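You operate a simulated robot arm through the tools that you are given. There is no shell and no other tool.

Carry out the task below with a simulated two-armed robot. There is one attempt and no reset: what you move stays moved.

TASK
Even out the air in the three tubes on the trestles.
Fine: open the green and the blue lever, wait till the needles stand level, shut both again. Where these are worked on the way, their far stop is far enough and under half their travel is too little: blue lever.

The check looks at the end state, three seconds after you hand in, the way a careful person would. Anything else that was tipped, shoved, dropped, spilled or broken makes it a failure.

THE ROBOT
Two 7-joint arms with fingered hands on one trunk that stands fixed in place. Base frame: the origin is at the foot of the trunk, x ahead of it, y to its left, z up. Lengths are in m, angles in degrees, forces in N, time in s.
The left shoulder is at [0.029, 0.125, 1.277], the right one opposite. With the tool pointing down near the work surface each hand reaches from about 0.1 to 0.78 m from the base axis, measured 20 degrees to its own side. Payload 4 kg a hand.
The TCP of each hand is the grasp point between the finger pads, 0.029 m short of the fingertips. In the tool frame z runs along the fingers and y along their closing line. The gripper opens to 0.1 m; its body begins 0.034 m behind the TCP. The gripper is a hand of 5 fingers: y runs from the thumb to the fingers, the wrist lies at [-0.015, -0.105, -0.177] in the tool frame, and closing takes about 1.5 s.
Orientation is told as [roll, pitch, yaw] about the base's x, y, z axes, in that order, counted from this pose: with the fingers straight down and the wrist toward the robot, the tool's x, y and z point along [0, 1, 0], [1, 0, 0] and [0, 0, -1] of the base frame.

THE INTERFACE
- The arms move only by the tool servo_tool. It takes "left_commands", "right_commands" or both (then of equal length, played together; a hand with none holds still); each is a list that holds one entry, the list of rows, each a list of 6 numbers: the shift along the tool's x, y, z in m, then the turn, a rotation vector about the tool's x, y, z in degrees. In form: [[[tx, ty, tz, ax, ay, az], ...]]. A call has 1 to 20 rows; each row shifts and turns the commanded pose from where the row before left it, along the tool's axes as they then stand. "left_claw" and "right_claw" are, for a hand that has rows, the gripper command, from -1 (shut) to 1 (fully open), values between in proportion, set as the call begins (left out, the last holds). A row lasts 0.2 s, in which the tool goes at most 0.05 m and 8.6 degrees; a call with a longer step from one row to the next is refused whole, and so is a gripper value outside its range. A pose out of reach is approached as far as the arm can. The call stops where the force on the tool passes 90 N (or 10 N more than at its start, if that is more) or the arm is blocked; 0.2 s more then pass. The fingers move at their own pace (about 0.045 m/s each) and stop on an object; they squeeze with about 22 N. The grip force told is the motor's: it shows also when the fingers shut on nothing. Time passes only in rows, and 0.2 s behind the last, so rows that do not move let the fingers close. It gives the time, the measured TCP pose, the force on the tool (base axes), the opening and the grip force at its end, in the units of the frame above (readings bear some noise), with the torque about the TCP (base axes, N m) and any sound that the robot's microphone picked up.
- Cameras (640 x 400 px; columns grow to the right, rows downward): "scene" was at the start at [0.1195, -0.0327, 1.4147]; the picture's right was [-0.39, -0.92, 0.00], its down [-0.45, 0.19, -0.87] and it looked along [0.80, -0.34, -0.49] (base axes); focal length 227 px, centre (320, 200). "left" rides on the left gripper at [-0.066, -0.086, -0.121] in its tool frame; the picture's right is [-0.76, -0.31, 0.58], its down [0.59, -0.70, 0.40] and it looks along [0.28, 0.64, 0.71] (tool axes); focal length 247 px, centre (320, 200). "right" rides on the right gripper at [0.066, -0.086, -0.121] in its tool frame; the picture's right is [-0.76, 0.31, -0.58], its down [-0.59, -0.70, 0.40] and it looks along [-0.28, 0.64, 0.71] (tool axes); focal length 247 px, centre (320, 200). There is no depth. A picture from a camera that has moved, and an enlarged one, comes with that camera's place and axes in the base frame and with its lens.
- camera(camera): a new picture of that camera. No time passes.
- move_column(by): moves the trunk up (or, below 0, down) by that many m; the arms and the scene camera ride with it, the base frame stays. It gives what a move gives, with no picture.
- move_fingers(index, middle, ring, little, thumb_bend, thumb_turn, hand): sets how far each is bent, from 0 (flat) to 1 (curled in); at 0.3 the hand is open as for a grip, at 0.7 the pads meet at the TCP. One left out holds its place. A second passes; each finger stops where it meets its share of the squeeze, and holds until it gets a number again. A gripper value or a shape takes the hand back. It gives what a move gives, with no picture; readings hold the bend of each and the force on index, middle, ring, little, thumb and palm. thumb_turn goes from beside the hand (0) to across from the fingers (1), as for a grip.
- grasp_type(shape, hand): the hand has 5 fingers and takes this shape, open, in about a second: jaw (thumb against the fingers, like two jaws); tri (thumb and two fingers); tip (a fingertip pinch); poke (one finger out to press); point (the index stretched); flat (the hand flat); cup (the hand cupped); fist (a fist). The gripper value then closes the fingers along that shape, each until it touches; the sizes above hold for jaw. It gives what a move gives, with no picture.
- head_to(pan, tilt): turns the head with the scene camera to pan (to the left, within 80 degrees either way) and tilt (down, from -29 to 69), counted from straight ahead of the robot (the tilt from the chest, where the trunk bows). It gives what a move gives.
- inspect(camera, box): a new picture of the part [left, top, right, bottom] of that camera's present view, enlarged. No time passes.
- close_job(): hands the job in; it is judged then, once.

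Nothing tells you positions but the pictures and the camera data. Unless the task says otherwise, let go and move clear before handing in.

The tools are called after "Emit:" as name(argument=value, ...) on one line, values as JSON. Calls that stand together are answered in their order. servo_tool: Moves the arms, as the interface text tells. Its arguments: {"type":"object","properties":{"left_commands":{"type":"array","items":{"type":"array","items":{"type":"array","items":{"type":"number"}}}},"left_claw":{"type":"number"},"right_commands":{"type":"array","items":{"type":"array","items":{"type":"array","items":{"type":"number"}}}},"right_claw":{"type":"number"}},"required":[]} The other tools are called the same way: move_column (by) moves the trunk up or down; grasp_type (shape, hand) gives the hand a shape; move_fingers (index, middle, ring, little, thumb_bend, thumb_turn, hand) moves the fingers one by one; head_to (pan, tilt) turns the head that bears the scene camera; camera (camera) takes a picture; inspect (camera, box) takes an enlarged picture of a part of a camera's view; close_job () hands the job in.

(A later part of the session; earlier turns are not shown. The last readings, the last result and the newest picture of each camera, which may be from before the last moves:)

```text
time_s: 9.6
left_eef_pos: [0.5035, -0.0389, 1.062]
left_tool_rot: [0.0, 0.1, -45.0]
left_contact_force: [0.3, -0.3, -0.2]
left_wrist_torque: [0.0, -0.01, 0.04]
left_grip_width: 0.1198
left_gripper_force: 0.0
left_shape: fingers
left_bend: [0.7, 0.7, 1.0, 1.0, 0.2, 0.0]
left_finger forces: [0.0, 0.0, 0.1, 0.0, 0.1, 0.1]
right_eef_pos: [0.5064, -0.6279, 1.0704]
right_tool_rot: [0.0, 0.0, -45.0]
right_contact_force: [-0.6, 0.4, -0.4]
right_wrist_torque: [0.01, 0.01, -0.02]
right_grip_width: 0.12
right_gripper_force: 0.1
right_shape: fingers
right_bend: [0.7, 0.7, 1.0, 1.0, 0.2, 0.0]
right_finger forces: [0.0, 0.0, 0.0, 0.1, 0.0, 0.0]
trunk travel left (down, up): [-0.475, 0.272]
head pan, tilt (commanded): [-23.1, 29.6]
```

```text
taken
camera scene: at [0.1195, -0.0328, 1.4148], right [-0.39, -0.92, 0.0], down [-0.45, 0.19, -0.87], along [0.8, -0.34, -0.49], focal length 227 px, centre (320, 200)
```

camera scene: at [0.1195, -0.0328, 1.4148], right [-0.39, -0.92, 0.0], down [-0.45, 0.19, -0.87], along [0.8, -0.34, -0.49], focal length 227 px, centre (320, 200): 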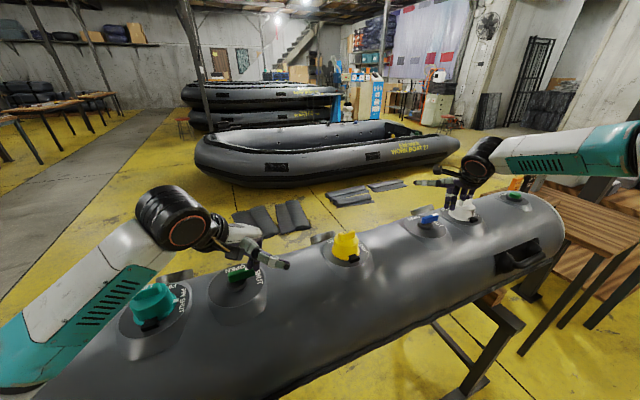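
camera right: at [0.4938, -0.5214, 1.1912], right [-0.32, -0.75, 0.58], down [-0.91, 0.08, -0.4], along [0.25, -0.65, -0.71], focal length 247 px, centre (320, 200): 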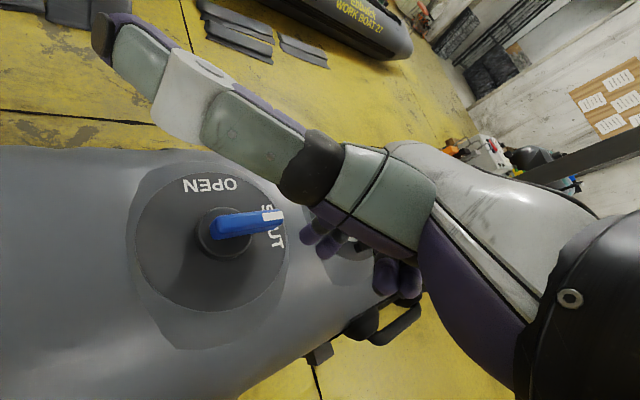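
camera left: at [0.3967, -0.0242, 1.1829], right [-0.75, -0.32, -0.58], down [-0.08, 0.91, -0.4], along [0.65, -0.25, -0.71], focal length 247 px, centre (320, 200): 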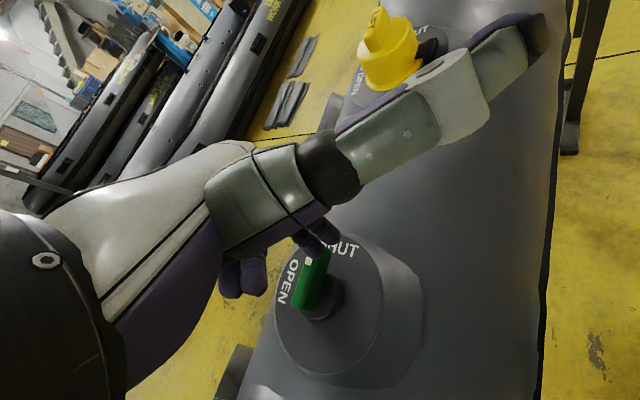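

Both hands hover just above. I'll zoom in from all cameras to check fingertip placement relative to the levers.

Emit:
inspect(camera="left", box=[250, 200, 410, 360])

Emit:
inspect(camera="right", box=[180, 160, 400, 300])

Emit:
inspect(camera="scene", box=[180, 220, 300, 320])

Emit:
inspect(camera="scene", box=[400, 160, 500, 240])

```text
2.50 times, centred on (330, 280) of left
camera zoom: at [0.3967, -0.0242, 1.1829], right [-0.75, -0.32, -0.58], down [-0.08, 0.91, -0.4], along [0.65, -0.25, -0.71], focal length 617 px, centre (295, 0)
```

zoom: 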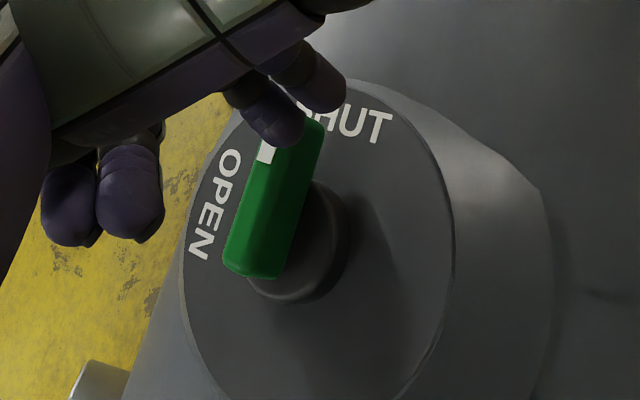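

```text
2.86 times, centred on (290, 230) of right
camera zoom: at [0.4938, -0.5214, 1.1912], right [-0.32, -0.75, 0.58], down [-0.91, 0.08, -0.4], along [0.25, -0.65, -0.71], focal length 706 px, centre (406, 114)
```

zoom: 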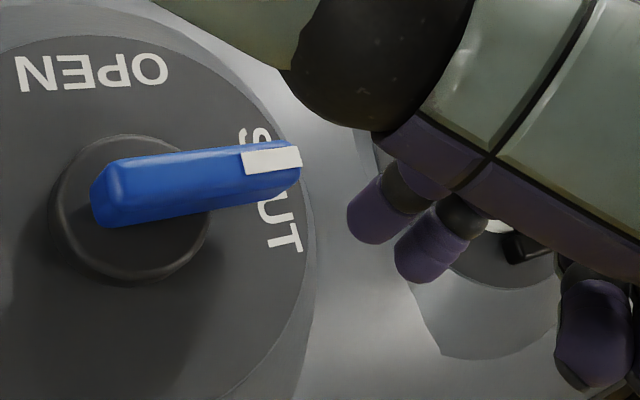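

```text
4.00 times, centred on (240, 270) of scene
camera zoom: at [0.1195, -0.0328, 1.4148], right [-0.39, -0.92, 0.0], down [-0.45, 0.19, -0.87], along [0.8, -0.34, -0.49], focal length 909 px, centre (640, -80)
```

zoom: 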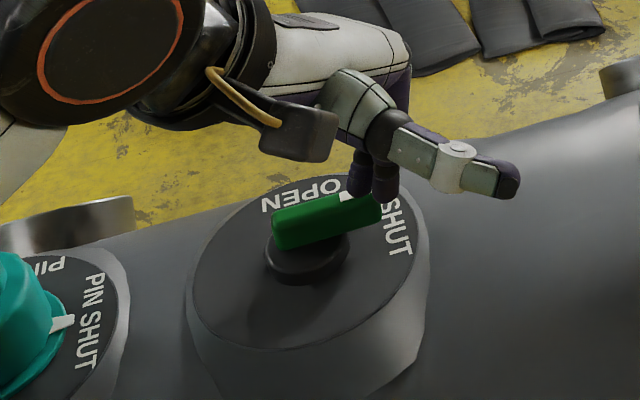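

```text
5.00 times, centred on (450, 200) of scene
camera zoom: at [0.1195, -0.0328, 1.4148], right [-0.39, -0.92, 0.0], down [-0.45, 0.19, -0.87], along [0.8, -0.34, -0.49], focal length 1136 px, centre (-330, 200)
```

zoom: 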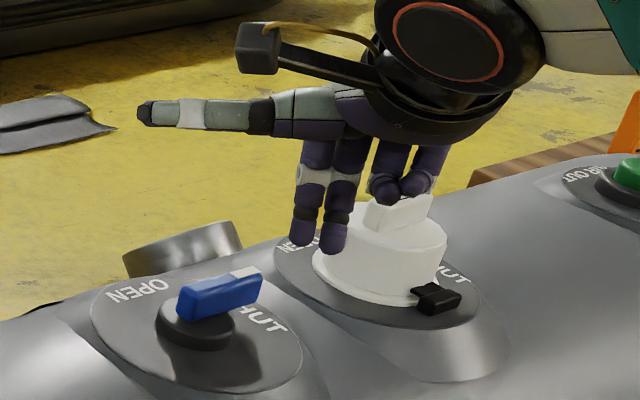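

Positions check out: fingertips are on the robot side of the lever heads. I lower both by about 5 cm so fingertips sit beside the levers, still off the discs.

Emit:
servo_tool(left_commands=[[[0, 0, 0.02, 0, 0, 0], [0, 0, 0.017, 0, 0, 0], [0, 0, 0.011, 0, 0, 0], [0, 0, 0, 0, 0, 0]]], right_commands=[[[0, 0, 0.02, 0, 0, 0], [0, 0, 0.02, 0, 0, 0], [0, 0, 0.012, 0, 0, 0], [0, 0, 0, 0, 0, 0]]])

Emit:
inspect(camera="left", box=[230, 180, 430, 380])

Emit:
inspect(camera="right", box=[180, 140, 400, 300])

Emit:
inspect(camera="scene", box=[180, 220, 300, 320])

Emit:
inspect(camera="scene", box=[400, 160, 500, 240])

```text
time_s: 10.6
left_eef_pos: [0.5028, -0.0391, 1.014]
left_tool_rot: [0.0, 0.0, -45.0]
left_contact_force: [-0.1, 0.0, -0.1]
left_wrist_torque: [-0.03, -0.02, 0.0]
left_grip_width: 0.1203
left_gripper_force: 0.1
left_shape: fingers
left_bend: [0.7, 0.7, 1.0, 1.0, 0.2, 0.0]
left_finger forces: [0.1, 0.0, 0.0, 0.1, 0.0, 0.0]
right_eef_pos: [0.5058, -0.6279, 1.019]
right_tool_rot: [0.0, 0.0, -44.9]
right_contact_force: [0.0, 0.0, -0.3]
right_wrist_torque: [-0.03, 0.01, -0.03]
right_grip_width: 0.12
right_gripper_force: 0.1
right_shape: fingers
right_bend: [0.7, 0.7, 1.0, 1.0, 0.2, 0.0]
right_finger forces: [0.0, 0.0, 0.0, 0.0, 0.1, 0.0]
trunk travel left (down, up): [-0.475, 0.272]
head pan, tilt (commanded): [-23.1, 29.6]
```

```text
2.00 times, centred on (330, 280) of left
camera zoom: at [0.397, -0.0235, 1.1344], right [-0.75, -0.32, -0.58], down [-0.08, 0.91, -0.4], along [0.65, -0.25, -0.71], focal length 494 px, centre (300, 40)
```

zoom: 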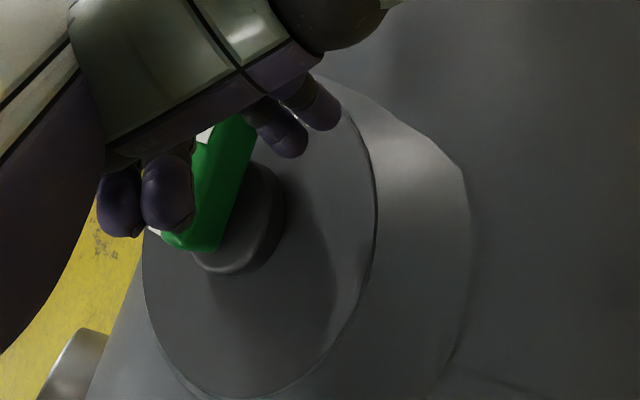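

```text
2.50 times, centred on (290, 220) of right
camera zoom: at [0.4936, -0.521, 1.1396], right [-0.32, -0.75, 0.58], down [-0.91, 0.08, -0.4], along [0.25, -0.65, -0.71], focal length 617 px, centre (395, 150)
```

zoom: 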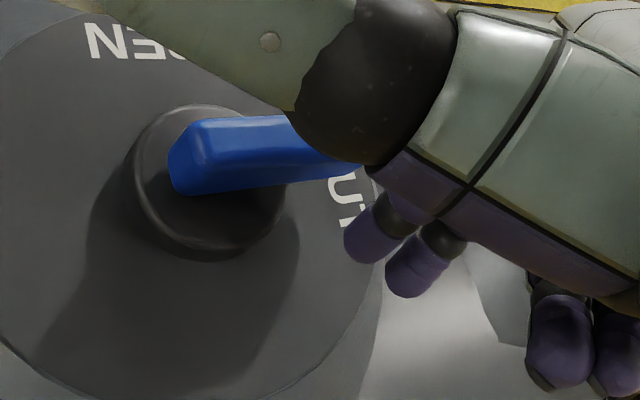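

```text
4.00 times, centred on (240, 270) of scene
camera zoom: at [0.1195, -0.0327, 1.4147], right [-0.39, -0.92, 0.0], down [-0.45, 0.19, -0.87], along [0.8, -0.34, -0.49], focal length 909 px, centre (640, -80)
```

zoom: 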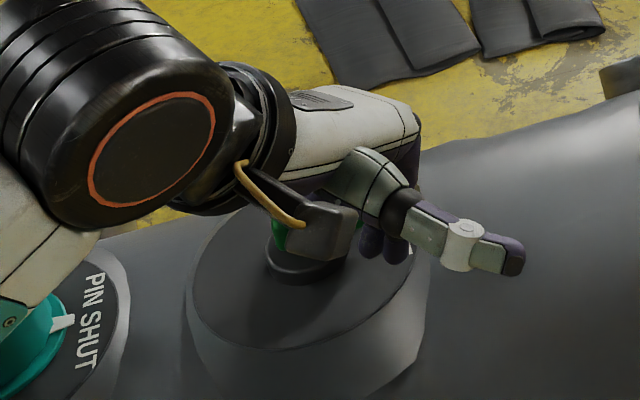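

```text
5.00 times, centred on (450, 200) of scene
camera zoom: at [0.1195, -0.0327, 1.4147], right [-0.39, -0.92, 0.0], down [-0.45, 0.19, -0.87], along [0.8, -0.34, -0.49], focal length 1136 px, centre (-330, 200)
```

zoom: 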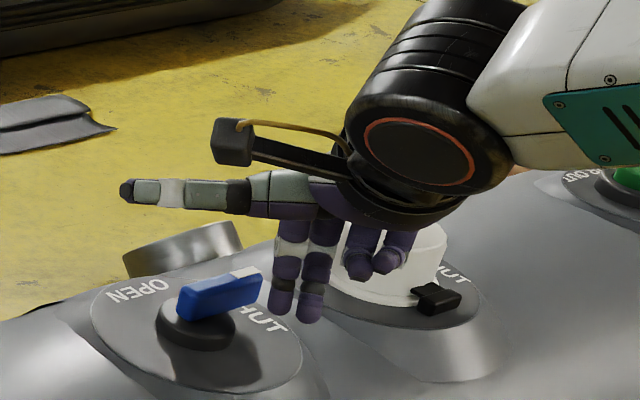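

No contact yet; fingertips are level with the lever bars. I start pushing the green lever head along its arc with the left hand, about a third of the way, watching the force.

Emit:
servo_tool(left_commands=[[[0.0085, 0.0085, 0, 0, 0, 0], [0.0042, 0.0092, 0, 0, 0, 0], [0.0066, 0.0078, 0, 0, 0, 0], [0, 0, 0, 0, 0, 0]]])

Emit:
inspect(camera="left", box=[230, 180, 430, 380])

Emit:
inspect(camera="scene", box=[180, 220, 300, 320])

```text
time_s: 11.6
left_eef_pos: [0.5345, -0.0428, 1.0143]
left_tool_rot: [0.0, 0.0, -45.0]
left_contact_force: [-0.6, 0.8, 0.3]
left_wrist_torque: [0.0, 0.02, 0.02]
left_grip_width: 0.12
left_gripper_force: 0.6
left_shape: fingers
left_bend: [0.7, 0.7, 1.0, 1.0, 0.2, 0.0]
left_finger forces: [0.1, 0.5, 0.0, 0.0, 0.0, 0.0]
right_eef_pos: [0.508, -0.627, 1.0179]
right_tool_rot: [0.0, 0.0, -45.0]
right_contact_force: [0.4, 0.5, -0.2]
right_wrist_torque: [0.01, 0.01, -0.01]
right_grip_width: 0.1203
right_gripper_force: 0.1
right_shape: fingers
right_bend: [0.7, 0.7, 1.0, 1.0, 0.2, 0.0]
right_finger forces: [0.0, 0.0, 0.0, 0.0, 0.0, 0.0]
trunk travel left (down, up): [-0.475, 0.272]
head pan, tilt (commanded): [-23.1, 29.6]
```

```text
2.00 times, centred on (330, 280) of left
camera zoom: at [0.4289, -0.0283, 1.1356], right [-0.75, -0.32, -0.58], down [-0.08, 0.91, -0.4], along [0.65, -0.25, -0.71], focal length 494 px, centre (300, 40)
```

zoom: 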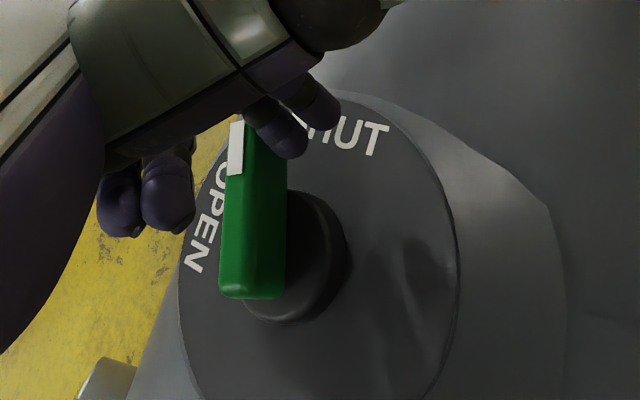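

```text
4.00 times, centred on (240, 270) of scene
camera zoom: at [0.1195, -0.0327, 1.4147], right [-0.39, -0.92, 0.0], down [-0.45, 0.19, -0.87], along [0.8, -0.34, -0.49], focal length 909 px, centre (640, -80)
```

zoom: 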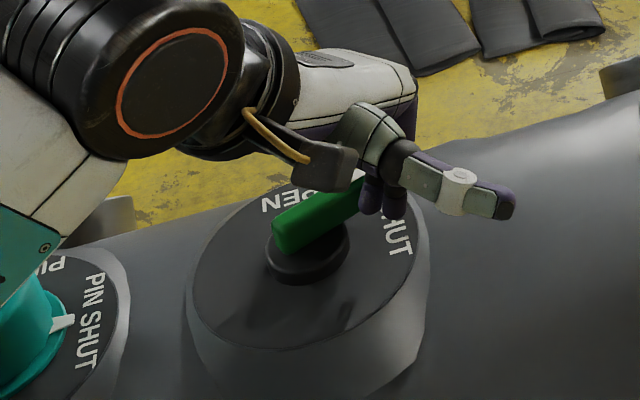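

The lever is turning easily with under 1 N. I continue along the arc to the open side.

Emit:
servo_tool(left_commands=[[[0.0083, 0.0058, 0, 0, 0, 0], [0.0095, 0.0035, 0, 0, 0, 0], [0.0101, 0.0008, 0, 0, 0, 0], [0.01, -0.0017, 0, 0, 0, 0], [0, 0, 0, 0, 0, 0]]])

Emit:
inspect(camera="left", box=[230, 180, 430, 380])

Emit:
inspect(camera="scene", box=[180, 220, 300, 320])

```text
time_s: 12.8
left_eef_pos: [0.5678, -0.022, 1.0132]
left_tool_rot: [0.0, 0.0, -44.9]
left_contact_force: [0.0, -0.1, -0.2]
left_wrist_torque: [-0.04, 0.0, -0.02]
left_grip_width: 0.1201
left_gripper_force: 0.1
left_shape: fingers
left_bend: [0.7, 0.7, 1.0, 1.0, 0.2, 0.0]
left_finger forces: [0.0, 0.0, 0.1, 0.0, 0.0, 0.0]
right_eef_pos: [0.5068, -0.6281, 1.0191]
right_tool_rot: [0.0, 0.1, -45.0]
right_contact_force: [0.4, -0.1, -0.1]
right_wrist_torque: [-0.06, -0.03, 0.02]
right_grip_width: 0.1205
right_gripper_force: 0.1
right_shape: fingers
right_bend: [0.7, 0.7, 1.0, 1.0, 0.2, 0.0]
right_finger forces: [0.1, 0.0, 0.0, 0.0, 0.0, 0.1]
trunk travel left (down, up): [-0.475, 0.272]
head pan, tilt (commanded): [-23.1, 29.6]
```

```text
2.00 times, centred on (330, 280) of left
camera zoom: at [0.4618, -0.0068, 1.1349], right [-0.75, -0.32, -0.58], down [-0.08, 0.91, -0.4], along [0.65, -0.25, -0.71], focal length 494 px, centre (300, 40)
```

zoom: 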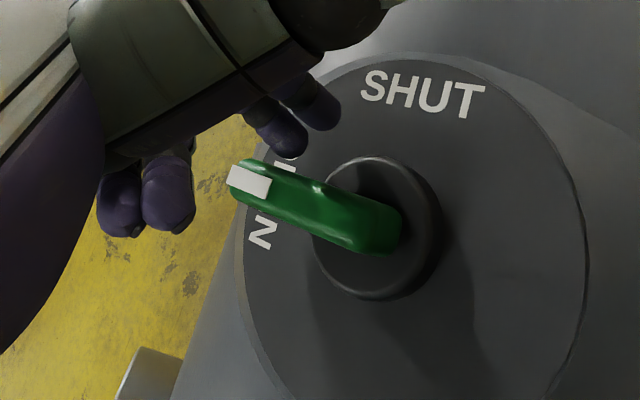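

```text
4.00 times, centred on (240, 270) of scene
camera zoom: at [0.1196, -0.0329, 1.4147], right [-0.39, -0.92, 0.0], down [-0.45, 0.19, -0.87], along [0.8, -0.34, -0.49], focal length 909 px, centre (640, -80)
```

zoom: 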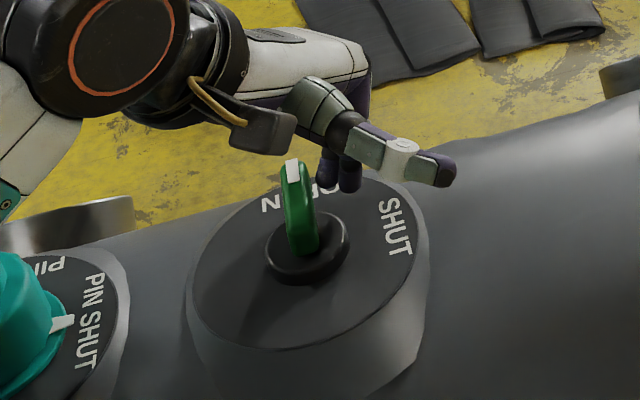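

Green now points squarely to OPEN. I do the same with the right hand on the blue lever.

Emit:
servo_tool(right_commands=[[[0.0106, 0.0099, 0, 0, 0, 0], [0.0042, 0.0092, 0, 0, 0, 0], [0.0066, 0.0078, 0, 0, 0, 0], [0.0083, 0.0058, 0, 0, 0, 0], [0.0095, 0.0035, 0, 0, 0, 0], [0.0101, 0.0008, 0, 0, 0, 0], [0, 0, 0, 0, 0, 0]]])

Emit:
inspect(camera="right", box=[180, 140, 400, 300])

Emit:
inspect(camera="scene", box=[400, 160, 500, 240])

```text
time_s: 14.4
left_eef_pos: [0.568, -0.0218, 1.0144]
left_tool_rot: [0.0, 0.0, -44.9]
left_contact_force: [-0.4, 0.5, 0.0]
left_wrist_torque: [0.03, -0.01, -0.03]
left_grip_width: 0.1202
left_gripper_force: 0.1
left_shape: fingers
left_bend: [0.7, 0.7, 1.0, 1.0, 0.2, 0.0]
left_finger forces: [0.0, 0.0, 0.1, 0.0, 0.0, 0.0]
right_eef_pos: [0.5673, -0.6184, 1.0178]
right_tool_rot: [0.0, -0.1, -45.1]
right_contact_force: [0.3, -0.2, -0.7]
right_wrist_torque: [-0.02, -0.01, 0.04]
right_grip_width: 0.12
right_gripper_force: 0.0
right_shape: fingers
right_bend: [0.7, 0.7, 1.0, 1.0, 0.2, 0.0]
right_finger forces: [0.1, 0.0, 0.0, 0.1, 0.1, 0.1]
trunk travel left (down, up): [-0.475, 0.272]
head pan, tilt (commanded): [-23.1, 29.6]
```

```text
2.50 times, centred on (290, 220) of right
camera zoom: at [0.5542, -0.5125, 1.1386], right [-0.32, -0.75, 0.58], down [-0.91, 0.08, -0.4], along [0.25, -0.65, -0.71], focal length 617 px, centre (395, 150)
```

zoom: 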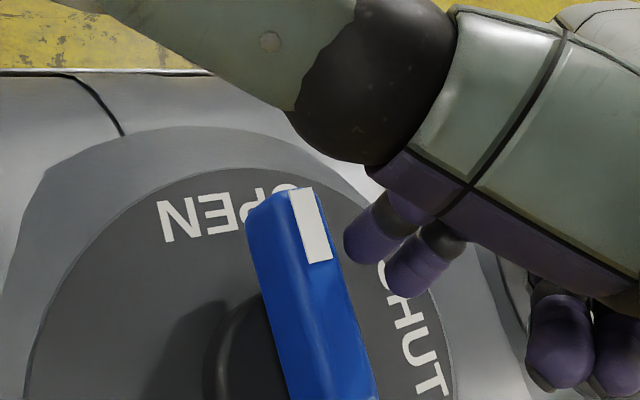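

```text
5.00 times, centred on (450, 200) of scene
camera zoom: at [0.1196, -0.0328, 1.4147], right [-0.39, -0.92, 0.0], down [-0.45, 0.19, -0.87], along [0.8, -0.34, -0.49], focal length 1136 px, centre (-330, 200)
```

zoom: 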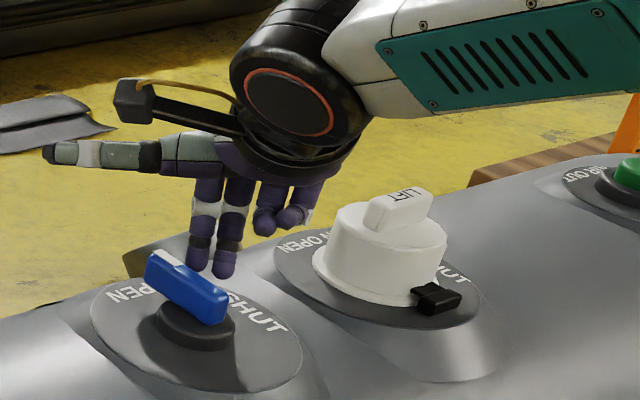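

Blue also points to OPEN now. I'll nudge both a few millimetres toward the far stop, wait a few seconds, and look at whatever gauges are in view.

Emit:
servo_tool(left_commands=[[[0.0035, -0.003, 0, 0, 0, 0], [0, 0, 0, 0, 0, 0], [0, 0, 0, 0, 0, 0], [0, 0, 0, 0, 0, 0], [0, 0, 0, 0, 0, 0]]], right_commands=[[[0.0035, -0.003, 0, 0, 0, 0], [0.0035, -0.003, 0, 0, 0, 0], [0, 0, 0, 0, 0, 0], [0, 0, 0, 0, 0, 0], [0, 0, 0, 0, 0, 0]]])

Emit:
camera(camera="left")

Emit:
camera(camera="right")

Emit:
camera(camera="scene")

```text
time_s: 15.6
left_eef_pos: [0.5674, -0.0173, 1.0155]
left_tool_rot: [-0.1, 0.0, -45.0]
left_contact_force: [-0.6, 0.2, 0.1]
left_wrist_torque: [-0.01, 0.02, 0.01]
left_grip_width: 0.1203
left_gripper_force: 0.4
left_shape: fingers
left_bend: [0.7, 0.7, 1.0, 1.0, 0.2, 0.0]
left_finger forces: [0.0, 0.1, 0.0, 0.0, 0.0, 0.0]
right_eef_pos: [0.5683, -0.6105, 1.0187]
right_tool_rot: [-0.1, 0.1, -45.0]
right_contact_force: [-1.7, -4.2, -0.6]
right_wrist_torque: [-0.05, 0.01, -0.05]
right_grip_width: 0.1209
right_gripper_force: 2.0
right_shape: fingers
right_bend: [0.69, 0.7, 1.0, 1.0, 0.2, 0.0]
right_finger forces: [3.9, 0.0, 0.0, 0.0, 0.0, 0.1]
trunk travel left (down, up): [-0.475, 0.272]
head pan, tilt (commanded): [-23.1, 29.6]
```

```text
taken
camera left: at [0.4615, -0.003, 1.1347], right [-0.75, -0.32, -0.58], down [-0.08, 0.91, -0.4], along [0.65, -0.25, -0.71], focal length 247 px, centre (320, 200)
```

left: 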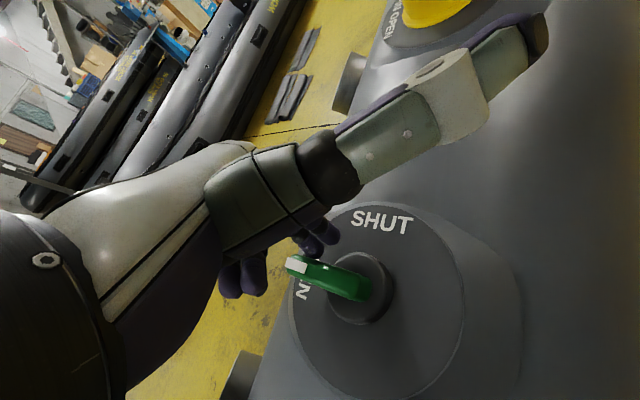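

```text
taken
camera right: at [0.5547, -0.5045, 1.1392], right [-0.32, -0.75, 0.58], down [-0.91, 0.08, -0.4], along [0.25, -0.65, -0.71], focal length 247 px, centre (320, 200)
```

right: 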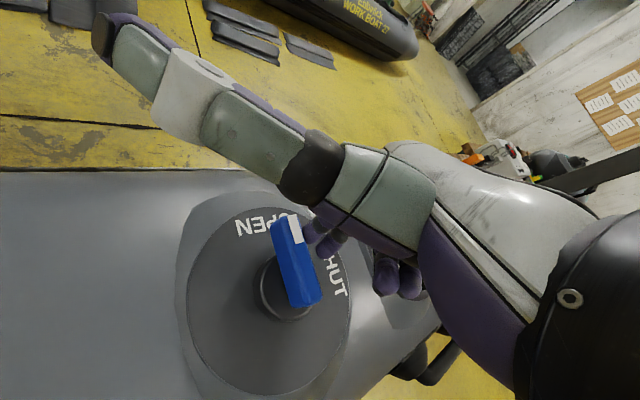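

```text
taken
camera scene: at [0.1194, -0.0333, 1.4147], right [-0.39, -0.92, 0.0], down [-0.45, 0.19, -0.87], along [0.8, -0.34, -0.49], focal length 227 px, centre (320, 200)
```

scene: 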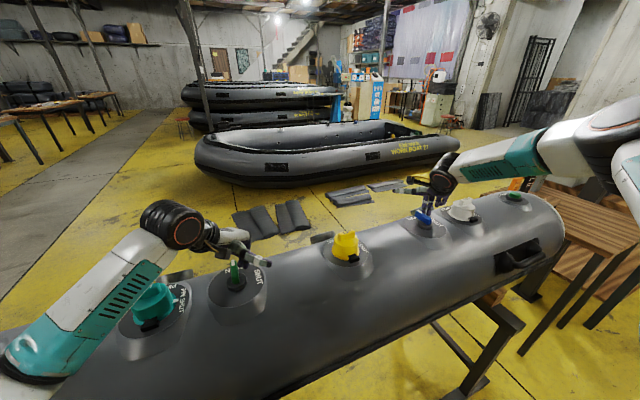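

Blue is against its far stop (4 N felt). Before retreating, I'll turn the head to check the left forearm's clearance from the teal valve and tube.

Emit:
head_to(pan=20, tilt=45)

Emit:
camera(camera="scene")

```text
time_s: 16.7
left_eef_pos: [0.5672, -0.0181, 1.0152]
left_tool_rot: [0.0, -0.1, -45.0]
left_contact_force: [0.2, -0.4, -0.6]
left_wrist_torque: [-0.03, 0.0, 0.0]
left_grip_width: 0.1201
left_gripper_force: 0.2
left_shape: fingers
left_bend: [0.7, 0.7, 1.0, 1.0, 0.2, 0.0]
left_finger forces: [0.1, 0.0, 0.1, 0.1, 0.0, 0.0]
right_eef_pos: [0.568, -0.6108, 1.0186]
right_tool_rot: [0.0, 0.1, -45.0]
right_contact_force: [-2.2, -4.6, 0.7]
right_wrist_torque: [-0.1, 0.05, -0.02]
right_grip_width: 0.121
right_gripper_force: 1.9
right_shape: fingers
right_bend: [0.69, 0.7, 1.0, 1.0, 0.2, 0.0]
right_finger forces: [4.1, 0.0, 0.0, 0.0, 0.0, 0.0]
trunk travel left (down, up): [-0.475, 0.272]
head pan, tilt (commanded): [20.0, 45.0]
```

```text
taken
camera scene: at [0.1125, 0.03, 1.3915], right [0.34, -0.94, 0.0], down [-0.66, -0.24, -0.71], along [0.66, 0.24, -0.71], focal length 227 px, centre (320, 200)
```

scene: 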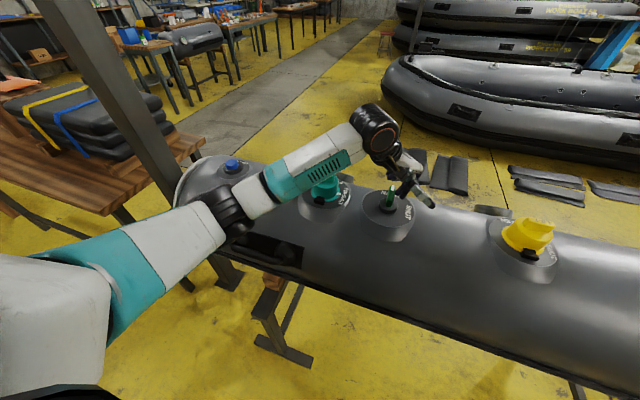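

The forearm appears to pass above the near side of the tube. I'll zoom in to confirm clearance at the elbow and teal valve.

Emit:
inspect(camera="scene", box=[180, 120, 420, 270])

```text
2.67 times, centred on (300, 195) of scene
camera zoom: at [0.1125, 0.03, 1.3915], right [0.34, -0.94, 0.0], down [-0.66, -0.24, -0.71], along [0.66, 0.24, -0.71], focal length 606 px, centre (373, 213)
```

zoom: 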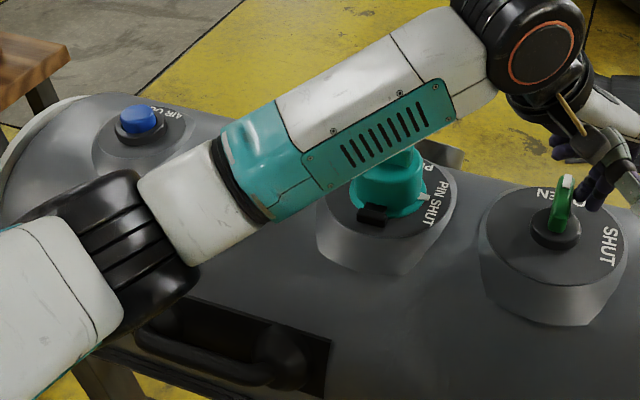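

The forearm clears the teal valve comfortably. I now slide both fingers off the levers toward −y, rise and turn back to the viewing poses to read the gauges while the air evens out.

Emit:
servo_tool(left_commands=[[[-0.014, 0.014, 0, 0, 0, 0], [0, 0, -0.04, 0, 0, 0], [0, 0, -0.05, 0, 0, 0], [0, 0, -0.05, 0, 0, 0], [0, 0, -0.05, 0, 0, 0], [0, 0, -0.05, 0, 0, 0], [0, 0, -0.05, 0, 0, 0], [0, 0, 0, 0, 0, -7.5], [0, 0, 0, 0, 0, -7.5], [0, 0, 0, 0, 0, -7.5], [0, 0, 0, 0, 0, -7.5], [0, 0, 0, 0, 0, -7.5], [0, 0, 0, 0, 0, -7.5], [-0.012, 0.04, 0, 0, 0, 0], [-0.012, 0.04, 0, 0, 0, 0], [-0.011, 0.04, 0, 0, 0, 0], [0, 0, 0, 0, 0, 0]]], right_commands=[[[-0.014, 0.014, 0, 0, 0, 0], [0, 0, -0.04, 0, 0, 0], [0, 0, -0.05, 0, 0, 0], [0, 0, -0.05, 0, 0, 0], [0, 0, -0.05, 0, 0, 0], [0, 0, -0.05, 0, 0, 0], [0, 0, -0.05, 0, 0, 0], [0, 0, 0, 0, 0, -7.5], [0, 0, 0, 0, 0, -7.5], [0, 0, 0, 0, 0, -7.5], [0, 0, 0, 0, 0, -7.5], [0, 0, 0, 0, 0, -7.5], [0, 0, 0, 0, 0, -7.5], [0.027, 0.01, 0, 0, 0, 0], [0.027, 0.01, 0, 0, 0, 0], [0.026, 0.01, 0, 0, 0, 0], [0, 0, 0, 0, 0, 0]]])

Emit:
head_to(pan=-23.1, tilt=29.6)

Emit:
camera(camera="left")

Emit:
camera(camera="right")

Emit:
camera(camera="scene")

```text
time_s: 20.3
left_eef_pos: [0.6866, -0.0732, 1.306]
left_tool_rot: [0.0, -0.1, 0.0]
left_contact_force: [1.2, -0.1, -0.2]
left_wrist_torque: [-0.04, 0.0, -0.01]
left_grip_width: 0.1201
left_gripper_force: 0.0
left_shape: fingers
left_bend: [0.7, 0.7, 1.0, 1.0, 0.2, 0.0]
left_finger forces: [0.1, 0.0, 0.0, 0.0, 0.0, 0.0]
right_eef_pos: [0.5977, -0.55, 1.3089]
right_tool_rot: [0.0, 0.1, 0.0]
right_contact_force: [-0.3, -0.1, 0.6]
right_wrist_torque: [-0.02, -0.02, -0.01]
right_grip_width: 0.1203
right_gripper_force: 0.1
right_shape: fingers
right_bend: [0.7, 0.7, 1.0, 1.0, 0.2, 0.0]
right_finger forces: [0.0, 0.0, 0.0, 0.0, 0.0, 0.0]
trunk travel left (down, up): [-0.475, 0.272]
head pan, tilt (commanded): [20.0, 45.0]
```

```text
time_s: 21.4
left_eef_pos: [0.6871, -0.0739, 1.3064]
left_tool_rot: [0.0, 0.0, 0.0]
left_contact_force: [-0.1, -0.2, -0.5]
left_wrist_torque: [-0.02, -0.02, -0.01]
left_grip_width: 0.1205
left_gripper_force: 0.1
left_shape: fingers
left_bend: [0.7, 0.7, 1.0, 1.0, 0.2, 0.0]
left_finger forces: [0.1, 0.0, 0.0, 0.1, 0.1, 0.1]
right_eef_pos: [0.5986, -0.5518, 1.3082]
right_tool_rot: [0.0, 0.1, 0.1]
right_contact_force: [0.2, -0.4, 0.3]
right_wrist_torque: [0.02, 0.01, -0.01]
right_grip_width: 0.1202
right_gripper_force: 0.0
right_shape: fingers
right_bend: [0.7, 0.7, 1.0, 1.0, 0.2, 0.0]
right_finger forces: [0.1, 0.0, 0.1, 0.1, 0.0, 0.0]
trunk travel left (down, up): [-0.475, 0.272]
head pan, tilt (commanded): [-23.1, 29.6]
```

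```text
taken
camera left: at [0.6028, -0.1382, 1.4257], right [-0.31, -0.76, -0.58], down [-0.7, 0.59, -0.4], along [0.64, 0.28, -0.71], focal length 247 px, centre (320, 200)
```

left: 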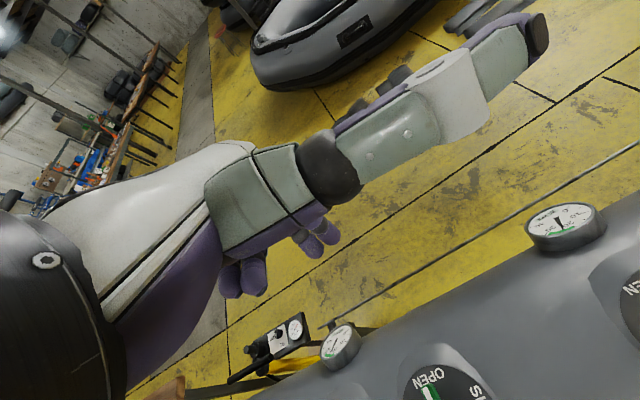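

```text
taken
camera right: at [0.5138, -0.4861, 1.4295], right [0.31, -0.76, 0.58], down [-0.7, -0.59, -0.4], along [0.64, -0.28, -0.71], focal length 247 px, centre (320, 200)
```

right: 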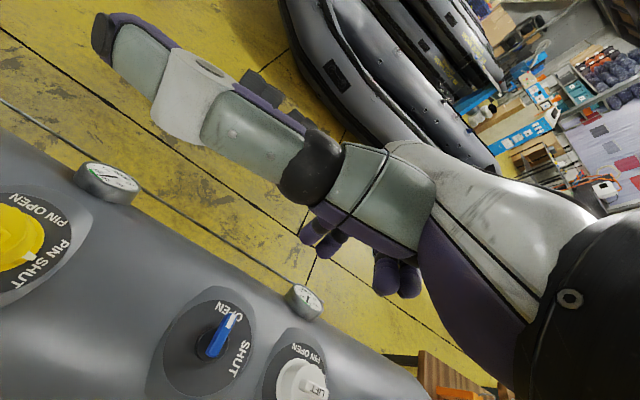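

```text
taken
camera scene: at [0.1197, -0.0328, 1.4146], right [-0.39, -0.92, 0.0], down [-0.46, 0.19, -0.87], along [0.8, -0.34, -0.49], focal length 227 px, centre (320, 200)
```

scene: 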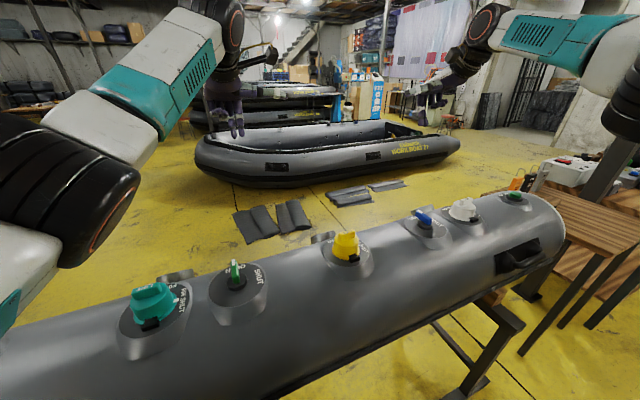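

Both levers stand open and the gauge needles are already moving. I'll zoom in on all three gauges.

Emit:
inspect(camera="left", box=[520, 190, 610, 260])

Emit:
inspect(camera="left", box=[310, 310, 380, 380])

Emit:
inspect(camera="right", box=[270, 270, 340, 330])

Emit:
inspect(camera="right", box=[60, 140, 160, 220])

Emit:
inspect(camera="right", box=[150, 290, 270, 400])

Emit:
inspect(camera="scene", box=[190, 240, 290, 330])

```text
5.71 times, centred on (565, 225) of left
camera zoom: at [0.6028, -0.1382, 1.4257], right [-0.31, -0.76, -0.58], down [-0.7, 0.59, -0.4], along [0.64, 0.28, -0.71], focal length 1411 px, centre (-1080, 57)
```

zoom: 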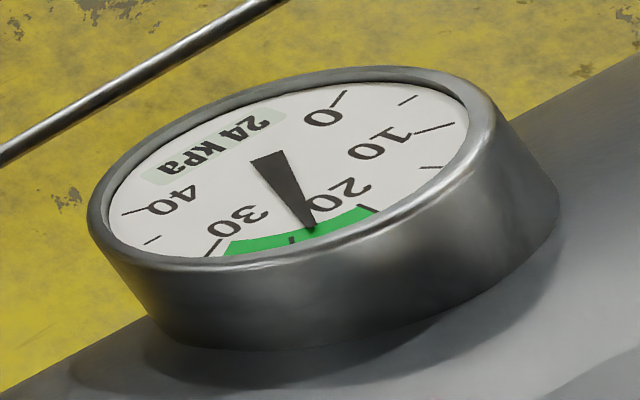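

```text
5.71 times, centred on (345, 345) of left
camera zoom: at [0.6028, -0.1382, 1.4257], right [-0.31, -0.76, -0.58], down [-0.7, 0.59, -0.4], along [0.64, 0.28, -0.71], focal length 1411 px, centre (177, -629)
```

zoom: 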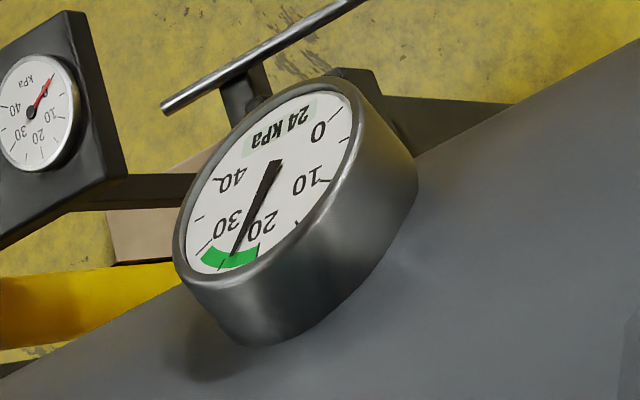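

```text
6.67 times, centred on (305, 300) of right
camera zoom: at [0.5138, -0.4861, 1.4295], right [0.31, -0.76, 0.58], down [-0.7, -0.59, -0.4], along [0.64, -0.28, -0.71], focal length 1646 px, centre (420, -467)
```

zoom: 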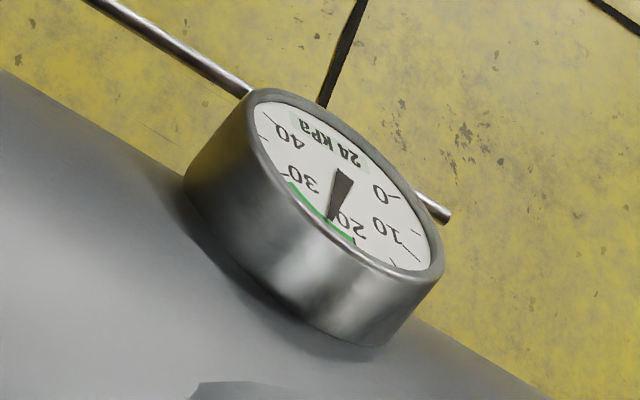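

```text
5.00 times, centred on (110, 180) of right
camera zoom: at [0.5138, -0.4861, 1.4295], right [0.31, -0.76, 0.58], down [-0.7, -0.59, -0.4], along [0.64, -0.28, -0.71], focal length 1235 px, centre (1370, 300)
```

zoom: 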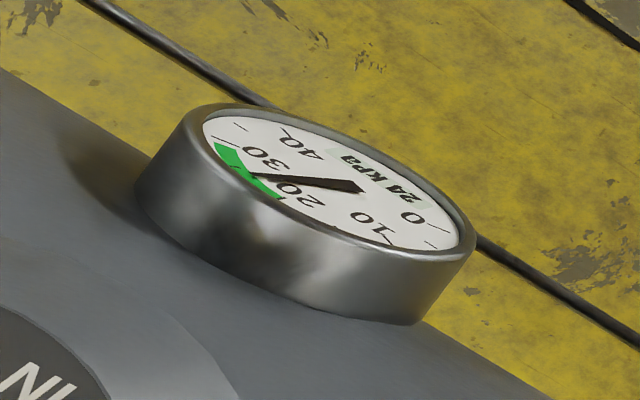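

```text
3.64 times, centred on (210, 345) of right
camera zoom: at [0.5138, -0.4861, 1.4295], right [0.31, -0.76, 0.58], down [-0.7, -0.59, -0.4], along [0.64, -0.28, -0.71], focal length 898 px, centre (720, -327)
```

zoom: 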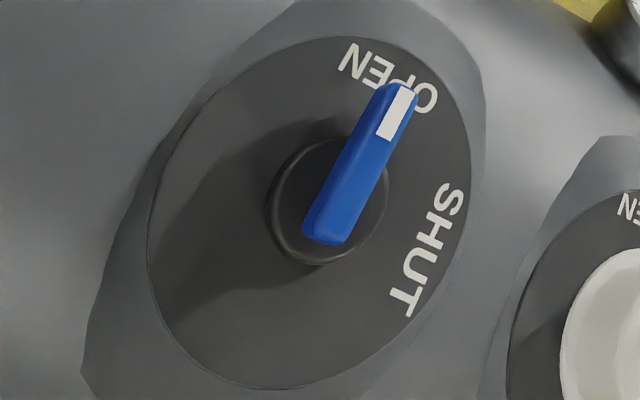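

```text
4.44 times, centred on (240, 285) of scene
camera zoom: at [0.1197, -0.0328, 1.4146], right [-0.39, -0.92, 0.0], down [-0.46, 0.19, -0.87], along [0.8, -0.34, -0.49], focal length 1010 px, centre (676, -178)
```

zoom: 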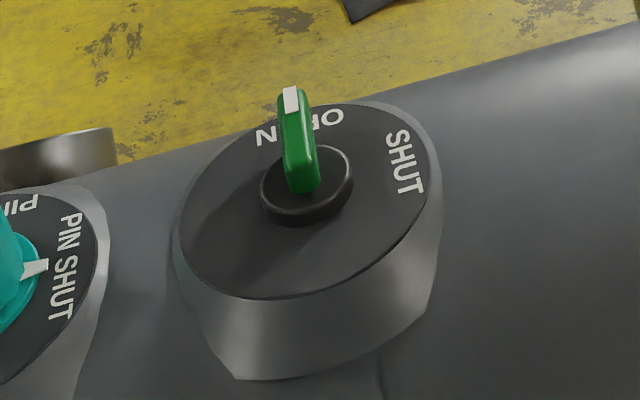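

All three gauges read 24 kPa with the needles level. I now go to the far (+y) side of each lever head, hovering above first, to push them back shut.

Emit:
servo_tool(left_commands=[[[0, 0, 0, 0, 0, 7.5], [0, 0, 0, 0, 0, 7.5], [0, 0, 0, 0, 0, 7.5], [0, 0, 0, 0, 0, 7.5], [0, 0, 0, 0, 0, 7.5], [0, 0, 0, 0, 0, 7.5], [0.0013, -0.0395, 0, 0, 0, 0], [0.0013, -0.0395, 0, 0, 0, 0], [0.0013, -0.0395, 0, 0, 0, 0], [0.0014, -0.0395, 0, 0, 0, 0], [0, 0, 0.04, 0, 0, 0], [0, 0, 0.04, 0, 0, 0], [0, 0, 0.04, 0, 0, 0], [0, 0, 0.04, 0, 0, 0], [0, 0, 0.04, 0, 0, 0], [0, 0, 0.04, 0, 0, 0], [0, 0, 0, 0, 0, 0]]], right_commands=[[[0, 0, 0, 0, 0, 7.5], [0, 0, 0, 0, 0, 7.5], [0, 0, 0, 0, 0, 7.5], [0, 0, 0, 0, 0, 7.5], [0, 0, 0, 0, 0, 7.5], [0, 0, 0, 0, 0, 7.5], [-0.0011, -0.0038, 0, 0, 0, 0], [-0.0011, -0.0038, 0, 0, 0, 0], [-0.0011, -0.0037, 0, 0, 0, 0], [-0.0011, -0.0037, 0, 0, 0, 0], [0, 0, 0.04, 0, 0, 0], [0, 0, 0.04, 0, 0, 0], [0, 0, 0.04, 0, 0, 0], [0, 0, 0.04, 0, 0, 0], [0, 0, 0.04, 0, 0, 0], [0, 0, 0.04, 0, 0, 0], [0, 0, 0, 0, 0, 0]]])

Emit:
camera(camera="left")

Emit:
camera(camera="right")

Emit:
camera(camera="scene")

Emit:
inspect(camera="scene", box=[180, 200, 300, 300])

Emit:
inspect(camera="scene", box=[380, 150, 480, 240])

```text
time_s: 25.0
left_eef_pos: [0.5768, 0.0438, 1.0652]
left_tool_rot: [0.0, 0.0, -45.0]
left_contact_force: [0.0, -0.3, 0.0]
left_wrist_torque: [-0.03, 0.01, -0.04]
left_grip_width: 0.12
left_gripper_force: 0.0
left_shape: fingers
left_bend: [0.7, 0.7, 1.0, 1.0, 0.2, 0.0]
left_finger forces: [0.1, 0.1, 0.1, 0.0, 0.0, 0.1]
right_eef_pos: [0.5857, -0.5437, 1.0671]
right_tool_rot: [-0.1, 0.0, -45.0]
right_contact_force: [-0.1, -0.8, 0.1]
right_wrist_torque: [-0.02, 0.03, 0.0]
right_grip_width: 0.1202
right_gripper_force: 0.0
right_shape: fingers
right_bend: [0.7, 0.7, 1.0, 1.0, 0.2, 0.0]
right_finger forces: [0.0, 0.0, 0.0, 0.0, 0.0, 0.0]
trunk travel left (down, up): [-0.475, 0.272]
head pan, tilt (commanded): [-23.1, 29.6]
```

```text
taken
camera left: at [0.4708, 0.0586, 1.1855], right [-0.75, -0.32, -0.58], down [-0.08, 0.91, -0.4], along [0.65, -0.25, -0.71], focal length 247 px, centre (320, 200)
```

left: 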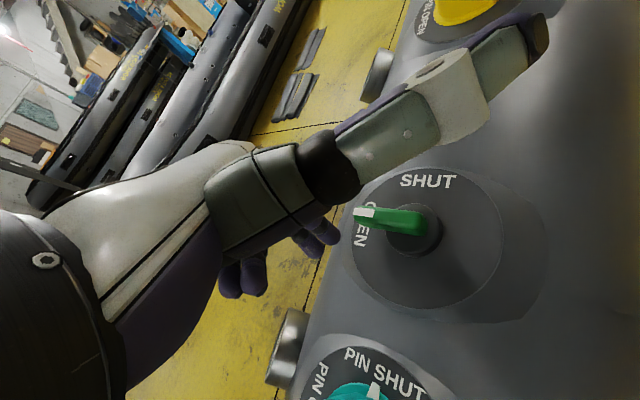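

```text
taken
camera right: at [0.5726, -0.4372, 1.189], right [-0.32, -0.75, 0.58], down [-0.91, 0.08, -0.4], along [0.25, -0.65, -0.71], focal length 247 px, centre (320, 200)
```

right: 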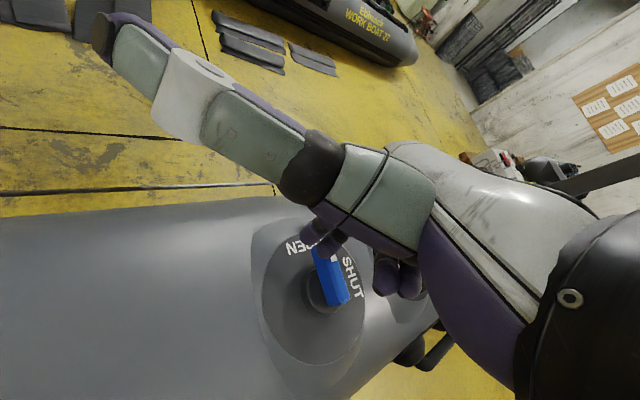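

```text
taken
camera scene: at [0.1191, -0.0327, 1.4148], right [-0.39, -0.92, 0.0], down [-0.45, 0.19, -0.87], along [0.8, -0.34, -0.49], focal length 227 px, centre (320, 200)
```

scene: 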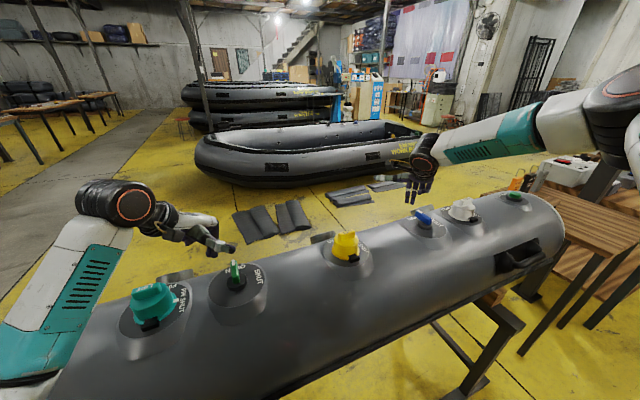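

```text
4.00 times, centred on (240, 250) of scene
camera zoom: at [0.1191, -0.0327, 1.4148], right [-0.39, -0.92, 0.0], down [-0.45, 0.19, -0.87], along [0.8, -0.34, -0.49], focal length 909 px, centre (640, 0)
```

zoom: 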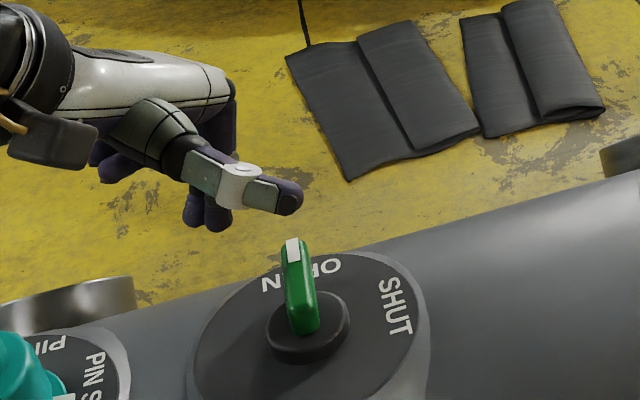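

```text
4.44 times, centred on (430, 195) of scene
camera zoom: at [0.1191, -0.0327, 1.4148], right [-0.39, -0.92, 0.0], down [-0.45, 0.19, -0.87], along [0.8, -0.34, -0.49], focal length 1010 px, centre (-169, 222)
```

zoom: 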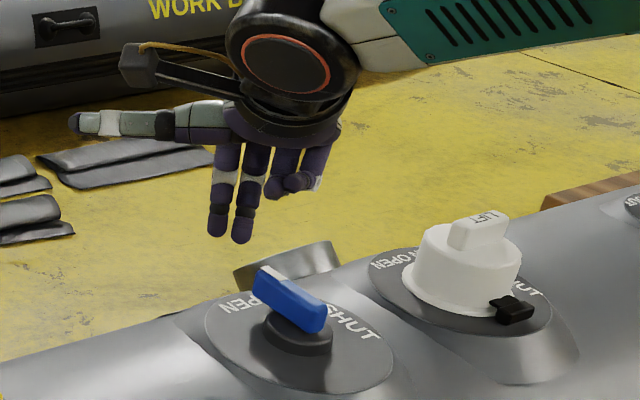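

Fingertips are on the far side of both open levers with clearance. I lower both to lever height.

Emit:
servo_tool(left_commands=[[[0, 0, 0.02, 0, 0, 0], [0, 0, 0.02, 0, 0, 0], [0, 0, 0.0115, 0, 0, 0], [0, 0, 0, 0, 0, 0]]], right_commands=[[[0, 0, 0.02, 0, 0, 0], [0, 0, 0.02, 0, 0, 0], [0, 0, 0.0085, 0, 0, 0], [0, 0, 0, 0, 0, 0]]])

Emit:
inspect(camera="left", box=[240, 180, 480, 360])

Emit:
inspect(camera="right", box=[200, 160, 440, 340])

Emit:
camera(camera="scene")

```text
time_s: 26.0
left_eef_pos: [0.5776, 0.0426, 1.0118]
left_tool_rot: [0.0, 0.0, -45.1]
left_contact_force: [-0.9, -0.4, 0.3]
left_wrist_torque: [-0.02, 0.01, 0.0]
left_grip_width: 0.12
left_gripper_force: 0.1
left_shape: fingers
left_bend: [0.7, 0.7, 1.0, 1.0, 0.2, 0.0]
left_finger forces: [0.1, 0.0, 0.0, 0.0, 0.1, 0.0]
right_eef_pos: [0.5849, -0.5454, 1.0185]
right_tool_rot: [0.0, 0.0, -45.1]
right_contact_force: [0.2, 0.2, 0.5]
right_wrist_torque: [-0.01, 0.01, -0.01]
right_grip_width: 0.1203
right_gripper_force: 0.1
right_shape: fingers
right_bend: [0.7, 0.7, 1.0, 1.0, 0.2, 0.0]
right_finger forces: [0.0, 0.0, 0.0, 0.0, 0.0, 0.1]
trunk travel left (down, up): [-0.475, 0.272]
head pan, tilt (commanded): [-23.1, 29.6]
```

```text
2.22 times, centred on (360, 270) of left
camera zoom: at [0.4718, 0.0581, 1.1337], right [-0.75, -0.32, -0.58], down [-0.08, 0.91, -0.4], along [0.65, -0.25, -0.71], focal length 549 px, centre (231, 44)
```

zoom: 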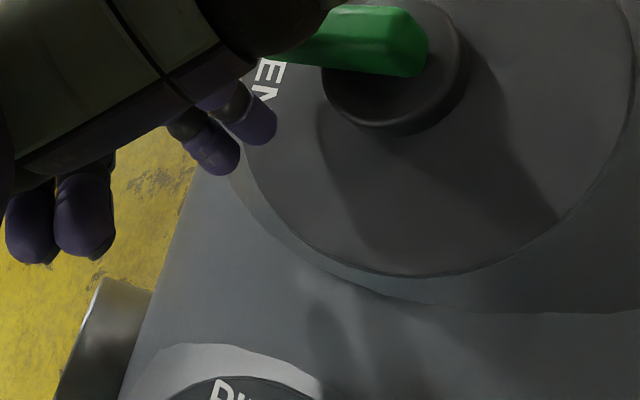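

```text
2.22 times, centred on (320, 250) of right
camera zoom: at [0.5715, -0.4373, 1.1401], right [-0.32, -0.75, 0.58], down [-0.91, 0.08, -0.4], along [0.25, -0.65, -0.71], focal length 549 px, centre (320, 89)
```

zoom: 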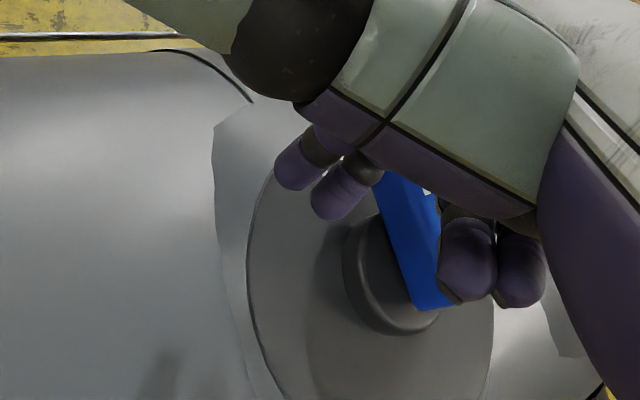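

```text
taken
camera scene: at [0.1196, -0.0327, 1.4147], right [-0.39, -0.92, 0.0], down [-0.45, 0.19, -0.87], along [0.8, -0.34, -0.49], focal length 227 px, centre (320, 200)
```

scene: 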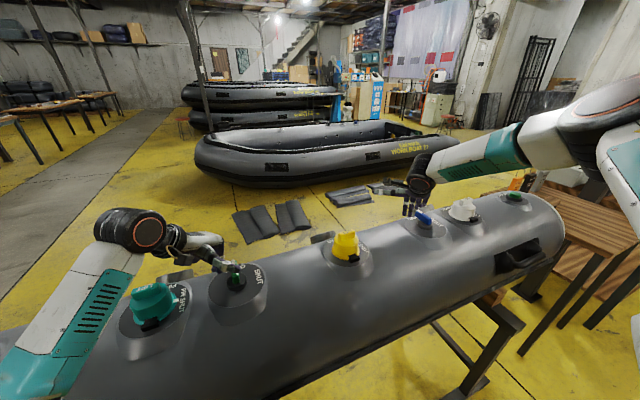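

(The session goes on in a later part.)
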